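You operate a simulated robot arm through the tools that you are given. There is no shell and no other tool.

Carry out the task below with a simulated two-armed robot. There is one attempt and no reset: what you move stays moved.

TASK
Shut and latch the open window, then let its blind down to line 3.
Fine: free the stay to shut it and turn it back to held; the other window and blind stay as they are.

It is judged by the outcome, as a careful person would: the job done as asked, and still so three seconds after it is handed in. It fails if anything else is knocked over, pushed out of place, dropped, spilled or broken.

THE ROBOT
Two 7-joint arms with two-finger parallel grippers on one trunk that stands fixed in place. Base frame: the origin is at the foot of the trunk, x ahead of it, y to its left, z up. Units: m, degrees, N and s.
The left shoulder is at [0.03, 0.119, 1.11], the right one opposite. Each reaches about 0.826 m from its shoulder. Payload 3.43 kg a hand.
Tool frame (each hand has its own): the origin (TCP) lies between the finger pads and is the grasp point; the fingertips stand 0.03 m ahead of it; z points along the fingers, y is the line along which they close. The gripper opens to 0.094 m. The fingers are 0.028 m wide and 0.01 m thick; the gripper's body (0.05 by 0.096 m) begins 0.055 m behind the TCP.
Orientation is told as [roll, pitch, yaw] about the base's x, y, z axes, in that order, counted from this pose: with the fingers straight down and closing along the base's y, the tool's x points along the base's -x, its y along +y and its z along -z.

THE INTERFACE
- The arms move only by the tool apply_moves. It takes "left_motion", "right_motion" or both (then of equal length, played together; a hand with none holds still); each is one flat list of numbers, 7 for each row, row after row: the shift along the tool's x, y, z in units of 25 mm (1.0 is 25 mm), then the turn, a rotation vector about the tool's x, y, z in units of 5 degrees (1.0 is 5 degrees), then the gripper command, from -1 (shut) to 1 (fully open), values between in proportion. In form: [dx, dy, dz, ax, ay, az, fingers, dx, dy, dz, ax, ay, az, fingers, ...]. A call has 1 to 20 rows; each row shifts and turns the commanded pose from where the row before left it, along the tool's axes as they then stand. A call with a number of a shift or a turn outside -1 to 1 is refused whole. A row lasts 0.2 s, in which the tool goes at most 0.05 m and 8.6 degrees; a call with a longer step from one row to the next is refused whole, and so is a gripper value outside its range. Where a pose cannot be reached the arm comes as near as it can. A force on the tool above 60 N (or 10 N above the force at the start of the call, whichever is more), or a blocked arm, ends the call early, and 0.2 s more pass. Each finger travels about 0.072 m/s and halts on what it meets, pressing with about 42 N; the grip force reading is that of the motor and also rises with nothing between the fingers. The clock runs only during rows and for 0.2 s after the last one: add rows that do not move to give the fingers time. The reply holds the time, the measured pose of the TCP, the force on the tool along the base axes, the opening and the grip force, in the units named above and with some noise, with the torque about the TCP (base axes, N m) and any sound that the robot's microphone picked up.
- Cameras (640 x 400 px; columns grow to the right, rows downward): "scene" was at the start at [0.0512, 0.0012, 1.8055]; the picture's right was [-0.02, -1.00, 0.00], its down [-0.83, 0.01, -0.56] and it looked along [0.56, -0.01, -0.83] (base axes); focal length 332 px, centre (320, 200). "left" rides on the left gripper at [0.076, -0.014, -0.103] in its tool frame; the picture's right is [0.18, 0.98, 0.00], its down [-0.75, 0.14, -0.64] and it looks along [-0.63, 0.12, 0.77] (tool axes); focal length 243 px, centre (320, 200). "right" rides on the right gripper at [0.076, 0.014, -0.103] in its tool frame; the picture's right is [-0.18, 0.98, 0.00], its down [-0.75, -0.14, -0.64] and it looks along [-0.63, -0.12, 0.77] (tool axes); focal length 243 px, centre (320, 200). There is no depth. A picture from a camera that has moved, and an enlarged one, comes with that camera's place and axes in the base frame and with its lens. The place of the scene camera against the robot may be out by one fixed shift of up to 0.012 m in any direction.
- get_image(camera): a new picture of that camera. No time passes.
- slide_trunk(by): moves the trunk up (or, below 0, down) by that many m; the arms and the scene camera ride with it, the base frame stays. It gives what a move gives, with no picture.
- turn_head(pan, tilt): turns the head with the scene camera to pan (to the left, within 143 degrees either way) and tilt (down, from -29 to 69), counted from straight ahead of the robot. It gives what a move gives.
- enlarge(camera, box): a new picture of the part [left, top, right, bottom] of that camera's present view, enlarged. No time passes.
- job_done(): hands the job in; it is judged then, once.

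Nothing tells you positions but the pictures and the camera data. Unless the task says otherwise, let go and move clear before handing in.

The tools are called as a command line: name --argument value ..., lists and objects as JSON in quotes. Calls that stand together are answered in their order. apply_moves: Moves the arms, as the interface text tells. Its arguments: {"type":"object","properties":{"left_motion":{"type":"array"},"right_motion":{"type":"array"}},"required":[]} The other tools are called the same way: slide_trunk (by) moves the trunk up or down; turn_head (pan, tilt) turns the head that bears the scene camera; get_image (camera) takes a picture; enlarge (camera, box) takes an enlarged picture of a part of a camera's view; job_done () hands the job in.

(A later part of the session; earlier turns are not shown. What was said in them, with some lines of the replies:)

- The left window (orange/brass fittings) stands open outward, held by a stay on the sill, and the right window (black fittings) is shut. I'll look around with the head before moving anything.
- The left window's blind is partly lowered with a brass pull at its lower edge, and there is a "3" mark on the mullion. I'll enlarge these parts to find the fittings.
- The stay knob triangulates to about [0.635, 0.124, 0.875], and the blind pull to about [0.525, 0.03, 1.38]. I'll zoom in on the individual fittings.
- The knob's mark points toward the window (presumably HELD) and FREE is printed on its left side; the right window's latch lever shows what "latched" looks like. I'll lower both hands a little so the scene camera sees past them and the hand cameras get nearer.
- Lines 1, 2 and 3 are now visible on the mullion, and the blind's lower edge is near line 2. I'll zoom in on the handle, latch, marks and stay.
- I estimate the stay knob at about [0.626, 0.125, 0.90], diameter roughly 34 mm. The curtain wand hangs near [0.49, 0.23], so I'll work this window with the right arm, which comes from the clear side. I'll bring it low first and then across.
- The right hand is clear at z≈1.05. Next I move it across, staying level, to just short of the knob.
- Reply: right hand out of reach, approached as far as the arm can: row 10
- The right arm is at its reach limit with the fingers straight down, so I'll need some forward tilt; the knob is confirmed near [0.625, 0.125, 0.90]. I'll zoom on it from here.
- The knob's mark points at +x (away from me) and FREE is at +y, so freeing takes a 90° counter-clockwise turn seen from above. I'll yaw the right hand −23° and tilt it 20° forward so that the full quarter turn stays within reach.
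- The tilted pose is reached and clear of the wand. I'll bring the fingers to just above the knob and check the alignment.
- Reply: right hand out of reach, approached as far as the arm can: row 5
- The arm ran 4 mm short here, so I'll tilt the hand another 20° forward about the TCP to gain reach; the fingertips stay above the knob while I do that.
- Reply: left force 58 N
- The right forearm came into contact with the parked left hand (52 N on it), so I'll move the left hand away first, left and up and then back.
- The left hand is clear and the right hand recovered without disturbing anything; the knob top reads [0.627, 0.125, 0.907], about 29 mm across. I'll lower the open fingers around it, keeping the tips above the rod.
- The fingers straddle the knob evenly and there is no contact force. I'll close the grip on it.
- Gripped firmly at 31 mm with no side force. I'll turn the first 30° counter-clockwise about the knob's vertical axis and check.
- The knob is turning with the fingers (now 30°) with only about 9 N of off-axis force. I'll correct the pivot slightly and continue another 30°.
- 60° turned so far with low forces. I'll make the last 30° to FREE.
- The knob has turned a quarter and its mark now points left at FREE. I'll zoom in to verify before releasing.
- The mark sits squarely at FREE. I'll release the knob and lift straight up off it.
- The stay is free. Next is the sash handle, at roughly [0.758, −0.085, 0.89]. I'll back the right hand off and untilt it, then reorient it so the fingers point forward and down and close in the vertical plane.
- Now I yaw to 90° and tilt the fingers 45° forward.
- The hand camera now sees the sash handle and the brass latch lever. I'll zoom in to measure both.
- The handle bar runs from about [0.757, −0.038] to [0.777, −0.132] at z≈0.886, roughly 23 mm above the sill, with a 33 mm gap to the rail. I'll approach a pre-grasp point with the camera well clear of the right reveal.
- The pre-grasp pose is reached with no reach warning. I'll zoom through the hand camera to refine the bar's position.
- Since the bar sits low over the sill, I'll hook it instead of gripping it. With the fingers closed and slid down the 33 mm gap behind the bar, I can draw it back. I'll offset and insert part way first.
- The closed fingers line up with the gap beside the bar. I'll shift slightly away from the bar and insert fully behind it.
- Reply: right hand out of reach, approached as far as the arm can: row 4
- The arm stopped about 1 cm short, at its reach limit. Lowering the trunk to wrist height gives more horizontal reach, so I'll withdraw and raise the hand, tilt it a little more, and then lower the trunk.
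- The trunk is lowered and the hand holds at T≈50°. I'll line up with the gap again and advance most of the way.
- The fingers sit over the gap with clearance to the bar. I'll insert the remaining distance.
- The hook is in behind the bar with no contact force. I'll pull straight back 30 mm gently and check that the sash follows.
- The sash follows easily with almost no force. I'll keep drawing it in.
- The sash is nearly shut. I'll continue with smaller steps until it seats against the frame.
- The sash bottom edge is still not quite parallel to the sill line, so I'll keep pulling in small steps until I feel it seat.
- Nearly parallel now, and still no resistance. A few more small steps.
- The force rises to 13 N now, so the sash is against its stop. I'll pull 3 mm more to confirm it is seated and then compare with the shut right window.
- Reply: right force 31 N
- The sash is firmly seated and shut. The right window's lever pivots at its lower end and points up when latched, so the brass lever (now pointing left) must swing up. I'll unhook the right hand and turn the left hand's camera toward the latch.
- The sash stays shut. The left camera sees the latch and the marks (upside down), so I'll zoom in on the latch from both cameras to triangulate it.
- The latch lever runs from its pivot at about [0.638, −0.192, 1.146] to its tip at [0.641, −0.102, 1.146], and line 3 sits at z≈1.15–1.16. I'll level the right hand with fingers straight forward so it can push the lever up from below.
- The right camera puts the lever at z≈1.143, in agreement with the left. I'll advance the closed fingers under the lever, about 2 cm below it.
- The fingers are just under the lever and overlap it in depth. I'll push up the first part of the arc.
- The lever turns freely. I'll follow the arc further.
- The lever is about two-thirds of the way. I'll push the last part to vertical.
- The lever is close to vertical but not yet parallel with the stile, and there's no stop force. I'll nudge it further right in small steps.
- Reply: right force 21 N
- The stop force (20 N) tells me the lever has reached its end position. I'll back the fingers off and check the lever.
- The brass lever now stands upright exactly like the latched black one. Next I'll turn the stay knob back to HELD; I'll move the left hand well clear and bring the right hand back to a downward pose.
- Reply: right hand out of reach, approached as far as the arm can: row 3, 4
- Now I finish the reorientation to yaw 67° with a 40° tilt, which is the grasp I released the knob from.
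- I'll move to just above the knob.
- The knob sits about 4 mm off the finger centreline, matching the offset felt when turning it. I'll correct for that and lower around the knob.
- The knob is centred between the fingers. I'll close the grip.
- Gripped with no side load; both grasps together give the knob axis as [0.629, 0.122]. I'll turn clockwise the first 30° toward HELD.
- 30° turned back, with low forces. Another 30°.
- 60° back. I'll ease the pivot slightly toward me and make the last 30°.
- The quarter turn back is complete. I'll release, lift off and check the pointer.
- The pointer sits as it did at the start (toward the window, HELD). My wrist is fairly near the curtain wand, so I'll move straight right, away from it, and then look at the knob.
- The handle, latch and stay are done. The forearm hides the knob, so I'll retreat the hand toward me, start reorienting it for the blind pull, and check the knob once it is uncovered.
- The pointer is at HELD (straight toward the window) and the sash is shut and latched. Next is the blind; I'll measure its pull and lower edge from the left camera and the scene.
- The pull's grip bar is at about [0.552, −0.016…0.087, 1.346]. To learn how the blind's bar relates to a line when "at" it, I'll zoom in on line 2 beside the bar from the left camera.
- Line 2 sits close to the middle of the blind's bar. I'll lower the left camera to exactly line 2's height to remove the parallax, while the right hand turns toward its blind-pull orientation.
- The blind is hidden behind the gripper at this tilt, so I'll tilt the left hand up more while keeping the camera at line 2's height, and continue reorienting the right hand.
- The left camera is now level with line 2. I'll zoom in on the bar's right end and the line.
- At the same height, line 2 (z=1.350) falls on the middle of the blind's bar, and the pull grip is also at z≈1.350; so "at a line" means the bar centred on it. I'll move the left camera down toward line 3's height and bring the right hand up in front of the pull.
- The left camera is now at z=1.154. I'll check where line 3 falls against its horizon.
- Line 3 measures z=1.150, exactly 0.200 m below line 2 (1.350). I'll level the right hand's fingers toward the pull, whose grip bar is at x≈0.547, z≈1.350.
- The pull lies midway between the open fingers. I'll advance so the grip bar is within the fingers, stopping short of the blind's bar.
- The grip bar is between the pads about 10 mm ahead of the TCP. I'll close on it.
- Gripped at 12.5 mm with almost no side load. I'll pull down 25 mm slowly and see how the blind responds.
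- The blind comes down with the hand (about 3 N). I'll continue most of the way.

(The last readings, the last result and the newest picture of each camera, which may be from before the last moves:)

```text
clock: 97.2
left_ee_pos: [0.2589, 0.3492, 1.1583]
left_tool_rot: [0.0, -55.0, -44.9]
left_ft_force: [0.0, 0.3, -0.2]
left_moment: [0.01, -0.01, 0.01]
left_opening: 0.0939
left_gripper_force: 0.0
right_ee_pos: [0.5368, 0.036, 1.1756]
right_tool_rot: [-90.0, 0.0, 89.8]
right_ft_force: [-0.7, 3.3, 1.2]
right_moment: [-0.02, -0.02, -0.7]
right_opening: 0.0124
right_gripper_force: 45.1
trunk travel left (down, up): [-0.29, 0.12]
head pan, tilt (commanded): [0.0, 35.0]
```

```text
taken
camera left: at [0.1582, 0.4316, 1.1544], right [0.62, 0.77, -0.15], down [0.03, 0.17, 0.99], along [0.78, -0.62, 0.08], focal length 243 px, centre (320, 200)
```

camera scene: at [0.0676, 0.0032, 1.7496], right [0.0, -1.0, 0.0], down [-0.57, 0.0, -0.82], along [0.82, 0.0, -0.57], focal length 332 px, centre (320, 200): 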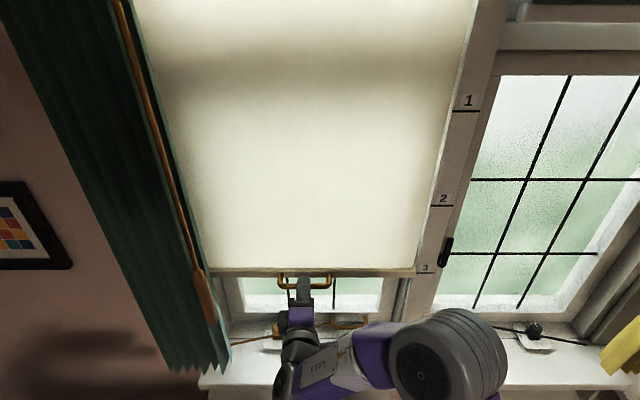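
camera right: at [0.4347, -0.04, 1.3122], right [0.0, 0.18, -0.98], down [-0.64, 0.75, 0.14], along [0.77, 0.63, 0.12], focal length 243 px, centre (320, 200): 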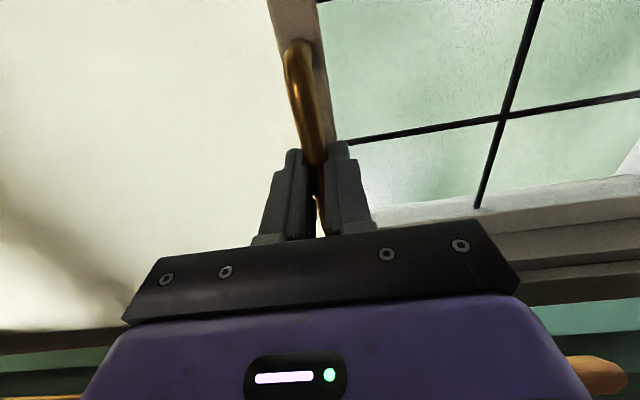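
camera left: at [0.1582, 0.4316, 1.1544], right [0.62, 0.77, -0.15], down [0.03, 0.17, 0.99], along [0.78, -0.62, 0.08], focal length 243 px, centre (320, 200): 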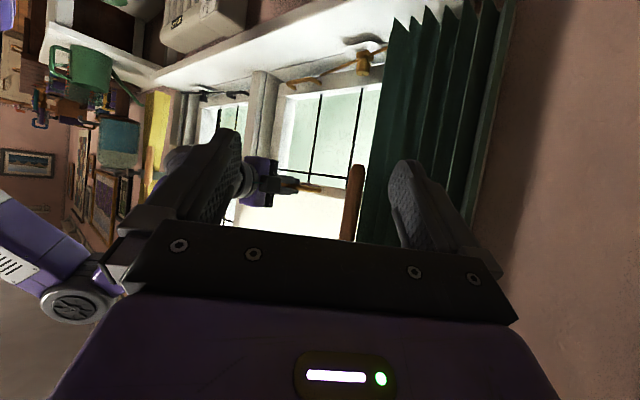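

About 24 mm remain to line 3. I'll finish slowly.

apply_moves --right_motion '[0, 0.32, 0, 0, 0, 0, -1, 0, 0.32, 0, 0, 0, 0, -1, 0, 0.32, 0, 0, 0, 0, -1, 0, 0, 0, 0, 0, 0, -1]'

enlarge --camera "scene" --box '[370, 180, 470, 310]'

enlarge --camera "left" --box '[215, 140, 315, 210]'

```text
clock: 98.2
left_ee_pos: [0.2596, 0.35, 1.159]
left_tool_rot: [-0.1, -55.0, -44.9]
left_ft_force: [0.8, -0.8, -0.2]
left_moment: [0.02, -0.02, 0.02]
left_opening: 0.094
left_gripper_force: 0.0
right_ee_pos: [0.5363, 0.0368, 1.1518]
right_tool_rot: [-89.9, 0.0, 89.9]
right_ft_force: [0.2, 1.8, -1.4]
right_moment: [0.05, -0.05, 0.18]
right_opening: 0.0122
right_gripper_force: 44.4
trunk travel left (down, up): [-0.29, 0.12]
head pan, tilt (commanded): [0.0, 35.0]
```

```text
3.08 times, centred on (420, 245) of scene
camera zoom: at [0.0681, 0.0029, 1.7495], right [0.0, -1.0, 0.0], down [-0.57, 0.0, -0.82], along [0.82, 0.0, -0.57], focal length 1022 px, centre (12, 62)
```

zoom: 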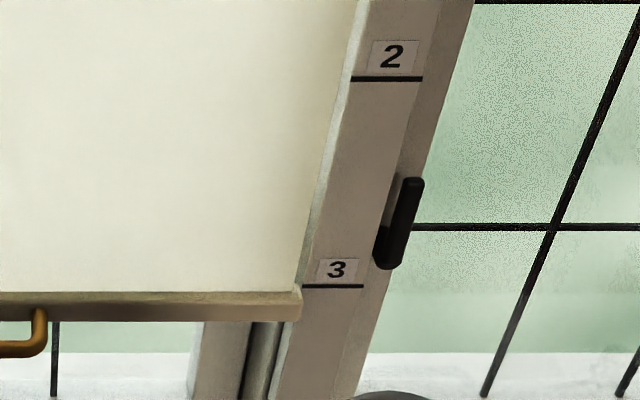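

```text
5.71 times, centred on (265, 175) of left
camera zoom: at [0.1585, 0.4314, 1.1544], right [0.62, 0.77, -0.15], down [0.03, 0.17, 0.99], along [0.78, -0.62, 0.08], focal length 1386 px, centre (634, 343)
```

zoom: 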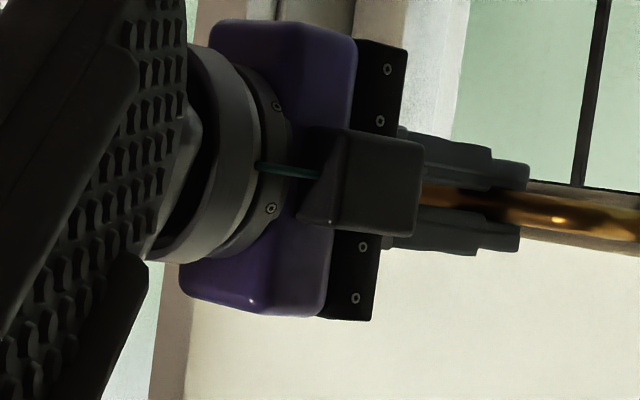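

The bar should now be centred on line 3. I'll open the fingers without moving, to see that the blind stays, and then check.

apply_moves --right_motion '[0, 0, 0, 0, 0, 0, -0.4, 0, 0, 0, 0, 0, 0, -0.4, 0, 0, 0, 0, 0, 0, -0.4, 0, 0, 0, 0, 0, 0, -0.4]'

enlarge --camera "scene" --box '[370, 180, 470, 310]'

get_image --camera "right"

```text
clock: 99.2
left_ee_pos: [0.258, 0.35, 1.1576]
left_tool_rot: [-0.1, -55.1, -45.0]
left_ft_force: [0.5, 0.5, -0.2]
left_moment: [0.02, -0.02, 0.01]
left_opening: 0.0941
left_gripper_force: 0.0
right_ee_pos: [0.5364, 0.0349, 1.1531]
right_tool_rot: [-90.1, 0.0, 89.9]
right_ft_force: [0.6, 0.9, 0.0]
right_moment: [0.01, -0.02, 0.01]
right_opening: 0.0281
right_gripper_force: 0.1
trunk travel left (down, up): [-0.29, 0.12]
head pan, tilt (commanded): [0.0, 35.0]
```

```text
3.08 times, centred on (420, 245) of scene
camera zoom: at [0.068, 0.0024, 1.7496], right [0.0, -1.0, 0.0], down [-0.57, 0.0, -0.82], along [0.82, 0.0, -0.57], focal length 1022 px, centre (12, 62)
```

zoom: 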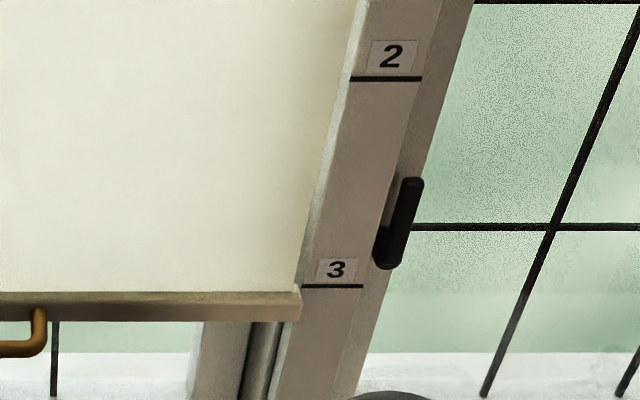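

```text
taken
camera right: at [0.4347, -0.0404, 1.1382], right [0.0, 0.18, -0.98], down [-0.64, 0.75, 0.14], along [0.77, 0.63, 0.12], focal length 243 px, centre (320, 200)
```

right: 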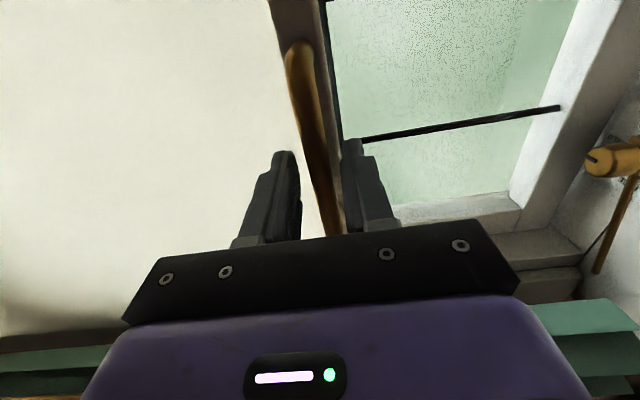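

The blind holds. I'll withdraw the hand straight back, then swing it away to the right.

apply_moves --right_motion '[0, 0, 0, 0, 0, 0, 0.2, 0, 0, 0, 0, 0, 0, 0.2, 0, 0, -0.6, 0, 0, 0, 0.2, 0, 0, -0.6, 0, 0, 0, 0.2, 0, 0, -0.6, 0, 0, 0, 0.2, 0, 0, -0.6, 0, 0, 0, 0.2, 0.6, 0, 0, 0, 0, 0, 0.2, 0.8, 0, 0, 0, 0, 0, 0.2, 0.8, 0, 0, 0, 0, 0, 0.2, 0.8, 0, 0, 0, 0, 0, 0.2, 0.8, 0, 0, -1, 0, 0, 0.2, 0.8, 0, 0, -1, 0, 0, 0.2, 0.8, 0, 0, -1, 0, 0, 0.2, 0.8, 0, 0, -1, 0, 0, 0.2]'

get_image --camera "left"

get_image --camera "scene"

```text
clock: 102.2
left_ee_pos: [0.2586, 0.35, 1.1589]
left_tool_rot: [-0.1, -55.0, -45.1]
left_ft_force: [0.3, 0.4, 0.1]
left_moment: [-0.04, -0.01, -0.01]
left_opening: 0.0939
left_gripper_force: 0.0
right_ee_pos: [0.4755, -0.1183, 1.1517]
right_tool_rot: [-70.0, 0.0, 89.9]
right_ft_force: [-0.2, -0.8, 0.0]
right_moment: [0.02, -0.02, -0.02]
right_opening: 0.0562
right_gripper_force: 0.0
trunk travel left (down, up): [-0.29, 0.12]
head pan, tilt (commanded): [0.0, 35.0]
```

```text
taken
camera left: at [0.1581, 0.4307, 1.1548], right [0.62, 0.77, -0.15], down [0.03, 0.17, 0.99], along [0.78, -0.62, 0.08], focal length 243 px, centre (320, 200)
```

left: 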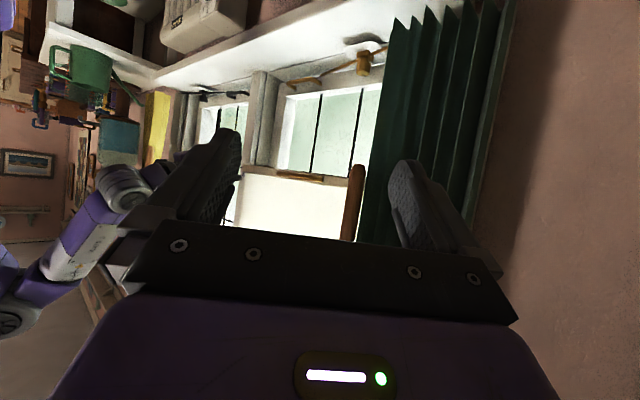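

```text
taken
camera scene: at [0.0675, 0.0018, 1.7496], right [0.0, -1.0, 0.0], down [-0.57, 0.0, -0.82], along [0.82, 0.0, -0.57], focal length 332 px, centre (320, 200)
```

scene: 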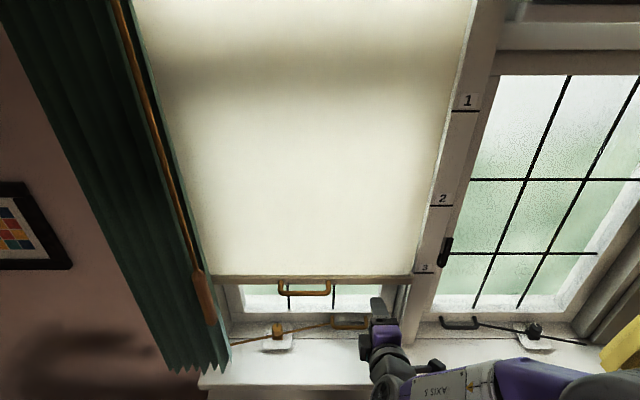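

The hand is clear of the pull. I'll check the bar against line 3 from the nearly level left camera.

enlarge --camera "left" --box '[225, 150, 285, 190]'

enlarge --camera "scene" --box '[380, 240, 450, 300]'

```text
10.00 times, centred on (255, 170) of left
camera zoom: at [0.1581, 0.4307, 1.1548], right [0.62, 0.77, -0.15], down [0.03, 0.17, 0.99], along [0.78, -0.62, 0.08], focal length 2426 px, centre (970, 500)
```

zoom: 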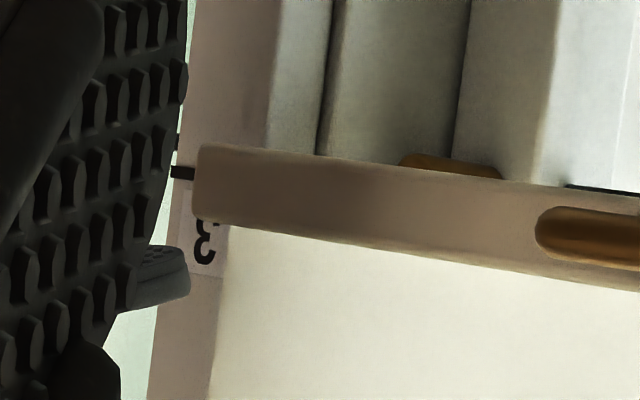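

```text
6.67 times, centred on (415, 270) of scene
camera zoom: at [0.0675, 0.0018, 1.7496], right [0.0, -1.0, 0.0], down [-0.57, 0.0, -0.82], along [0.82, 0.0, -0.57], focal length 2215 px, centre (-313, -267)
```

zoom: 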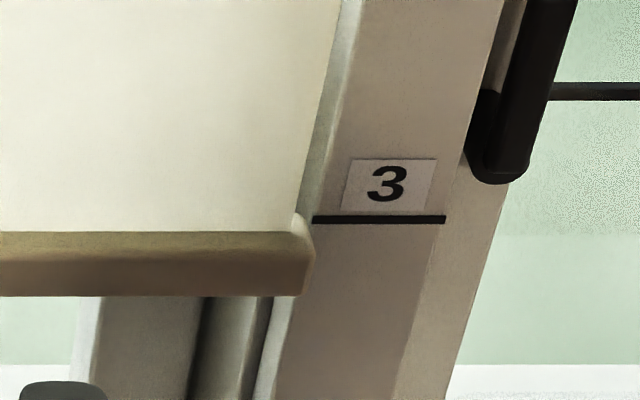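

The bar is centred on line 3 to within about 2 mm, the same relation it had to line 2. I'll bring the right hand fully clear and then inspect everything.

apply_moves --right_motion '[0.3, 0, 0, -1, 0, 0, 0.2, 0.3, 0, 0, -1, 0, 0, 0.2, 0.3, 0, 0, -1, 0, 0, 0.2, 0.3, 0, 0, -1, 0, 0, 0.2, 0.3, 0, 0, -1, 0, 0, 0.2, 0.3, 0, 0, -1, 0, 0, 0.2, 0.3, 0, 0, -1, 0, 0, 0.2, 0.3, 0, 0, -1, 0, 0, 0.2, 0.3, 0, 0, -1, 0, 0, 0.2, 0.3, 0, 0, -1, 0, 0, 0.2, 0, 0, 0, -1, 0, 0, 0.2, 0, 0, 0, -1, 0, 0, 0.2, 0, 0, 0, -1, 0, 0, 0.2, 0, 0, 0, -1, 0, 0, 0.2, 0, 0.8, 0, 0, 0, 0, 0.2, 0, 0.8, 0, 0, 0, 0, 0.2, 0, 0.8, 0, 0, 0, 0, 0.2, 0, 0.8, 0, 0, 0, 0, 0.2]'

get_image --camera "scene"

get_image --camera "right"

```text
clock: 106.0
left_ee_pos: [0.2574, 0.3505, 1.1595]
left_tool_rot: [-0.1, -55.0, -45.0]
left_ft_force: [-0.3, -0.3, 0.2]
left_moment: [0.0, 0.0, 0.02]
left_opening: 0.094
left_gripper_force: 0.0
right_ee_pos: [0.3967, -0.1947, 1.1512]
right_tool_rot: [-0.1, 0.0, 89.9]
right_ft_force: [0.3, -0.7, -0.5]
right_moment: [0.0, 0.01, 0.01]
right_opening: 0.0566
right_gripper_force: 0.1
trunk travel left (down, up): [-0.29, 0.12]
head pan, tilt (commanded): [0.0, 35.0]
```

```text
taken
camera scene: at [0.0675, 0.0025, 1.7496], right [0.0, -1.0, 0.0], down [-0.57, 0.0, -0.82], along [0.82, 0.0, -0.57], focal length 332 px, centre (320, 200)
```

scene: 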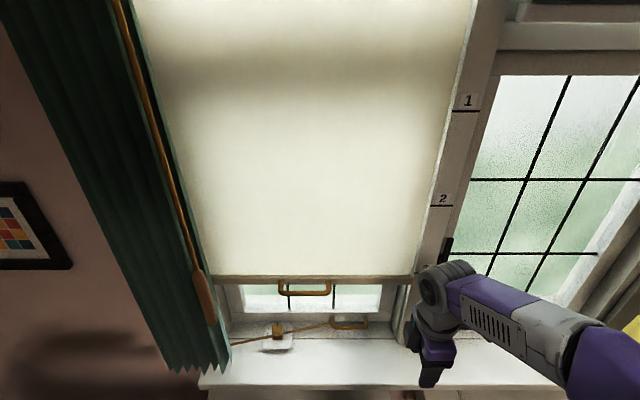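

```text
taken
camera right: at [0.3824, -0.2702, 1.2544], right [-0.98, 0.19, 0.0], down [0.14, 0.75, 0.64], along [0.12, 0.63, -0.77], focal length 243 px, centre (320, 200)
```

right: 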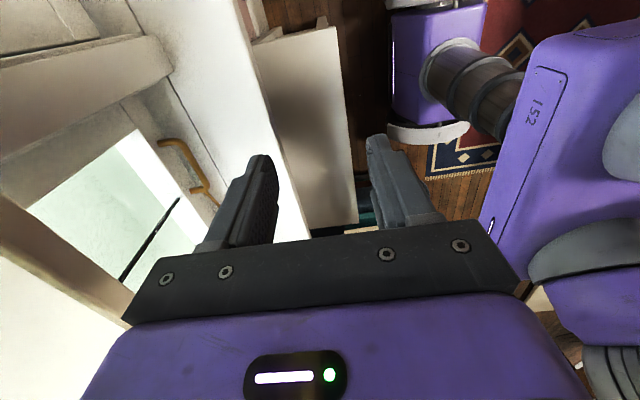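

Both hands are clear of the window. I'll inspect the sash, stay, latch and the other window.

enlarge --camera "scene" --box '[220, 260, 420, 380]'

enlarge --camera "scene" --box '[255, 310, 305, 360]'

enlarge --camera "left" --box '[190, 70, 390, 200]'

turn_head --pan -20 --tilt 35

get_image --camera "scene"

```text
3.20 times, centred on (320, 320) of scene
camera zoom: at [0.0675, 0.0025, 1.7496], right [0.0, -1.0, 0.0], down [-0.57, 0.0, -0.82], along [0.82, 0.0, -0.57], focal length 1063 px, centre (320, -184)
```

zoom: 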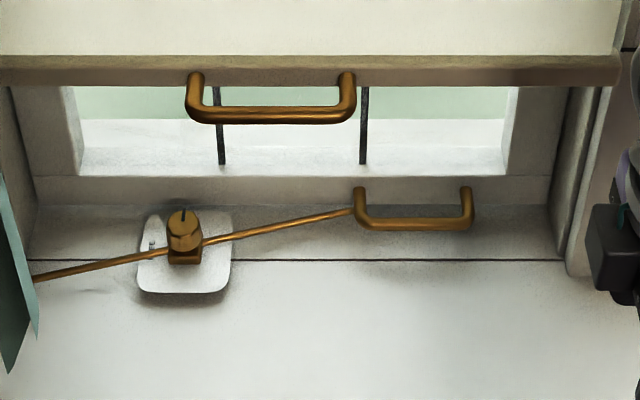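

```text
8.00 times, centred on (280, 335) of scene
camera zoom: at [0.0675, 0.0025, 1.7496], right [0.0, -1.0, 0.0], down [-0.57, 0.0, -0.82], along [0.82, 0.0, -0.57], focal length 2658 px, centre (640, -880)
```

zoom: 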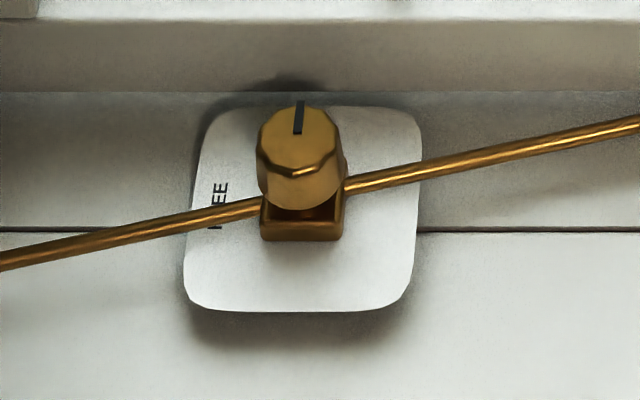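

```text
3.08 times, centred on (290, 135) of left
camera zoom: at [0.158, 0.4311, 1.1546], right [0.62, 0.77, -0.15], down [0.03, 0.17, 0.99], along [0.78, -0.62, 0.08], focal length 746 px, centre (412, 400)
```

zoom: 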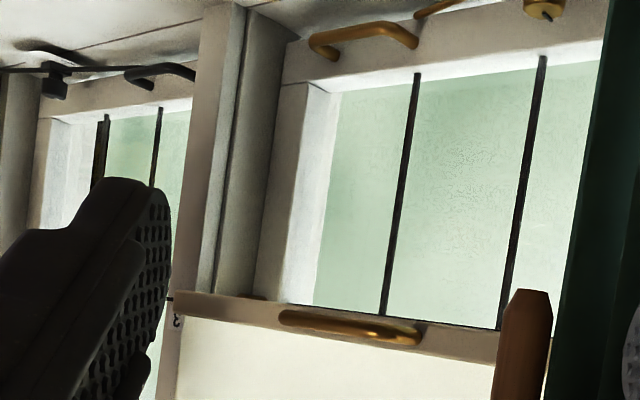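

```text
clock: 106.8
left_ee_pos: [0.2595, 0.3497, 1.157]
left_tool_rot: [-0.2, -55.0, -44.9]
left_ft_force: [-0.1, 0.9, 0.0]
left_moment: [0.01, -0.03, -0.02]
left_opening: 0.094
left_gripper_force: 0.0
right_ee_pos: [0.3968, -0.1939, 1.1513]
right_tool_rot: [-0.1, 0.0, 89.9]
right_ft_force: [-1.3, -0.5, 0.3]
right_moment: [0.0, -0.01, 0.03]
right_opening: 0.0559
right_gripper_force: 0.1
trunk travel left (down, up): [-0.29, 0.12]
head pan, tilt (commanded): [-20.0, 35.0]
```

```text
taken
camera scene: at [0.0625, -0.0276, 1.7496], right [-0.34, -0.94, 0.0], down [-0.54, 0.2, -0.82], along [0.77, -0.28, -0.57], focal length 332 px, centre (320, 200)
```

scene: 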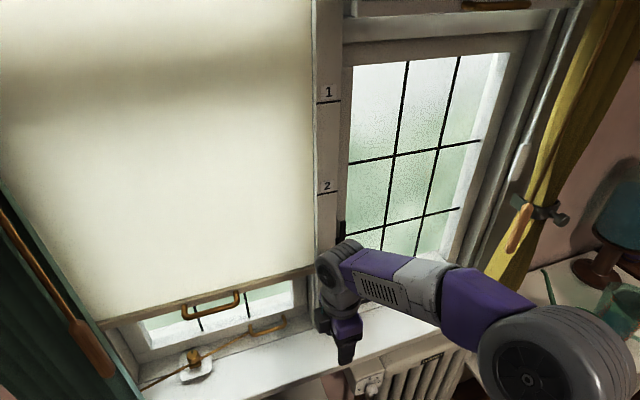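

Everything checks out:
- **Window:** the sash is square in its frame and the brass lever is upright against its stop, as on the other window.
- **Stay:** the knob points to HELD.
- **Blind:** its bar is centred on line 3 and has held since I let go.
- **Rest:** the other window, its blind and the curtains look unchanged, and both hands are clear.

I'm handing in the job.

job_done

```text
The job is handed in.
```

I shut and latched the open window, turned its stay back to HELD, let its blind down to line 3, and handed the job in. I don't have the verdict yet.

- **Window:** the sash sat firmly against its stop when I pulled on it. The brass lever is upright against its own stop, matching the latched right window. I did not push on the sash afterwards to test the latch.
- **Stay:** I turned the knob to FREE to shut the window, then back. Its mark points at the window again, as at the start.
- **Blind:** the middle of its bottom bar is about 2 mm above line 3, and it stayed put when I let go. I used the middle of the bar because that is how it sat on line 2 at the start. If the line is meant for the bar's lower edge, that edge is about 10 mm below it.
- **Everything else:** the right window and its blind look unchanged. Early on my right forearm bumped my own left hand, but neither hand touched anything else then. Both hands are clear of the window.
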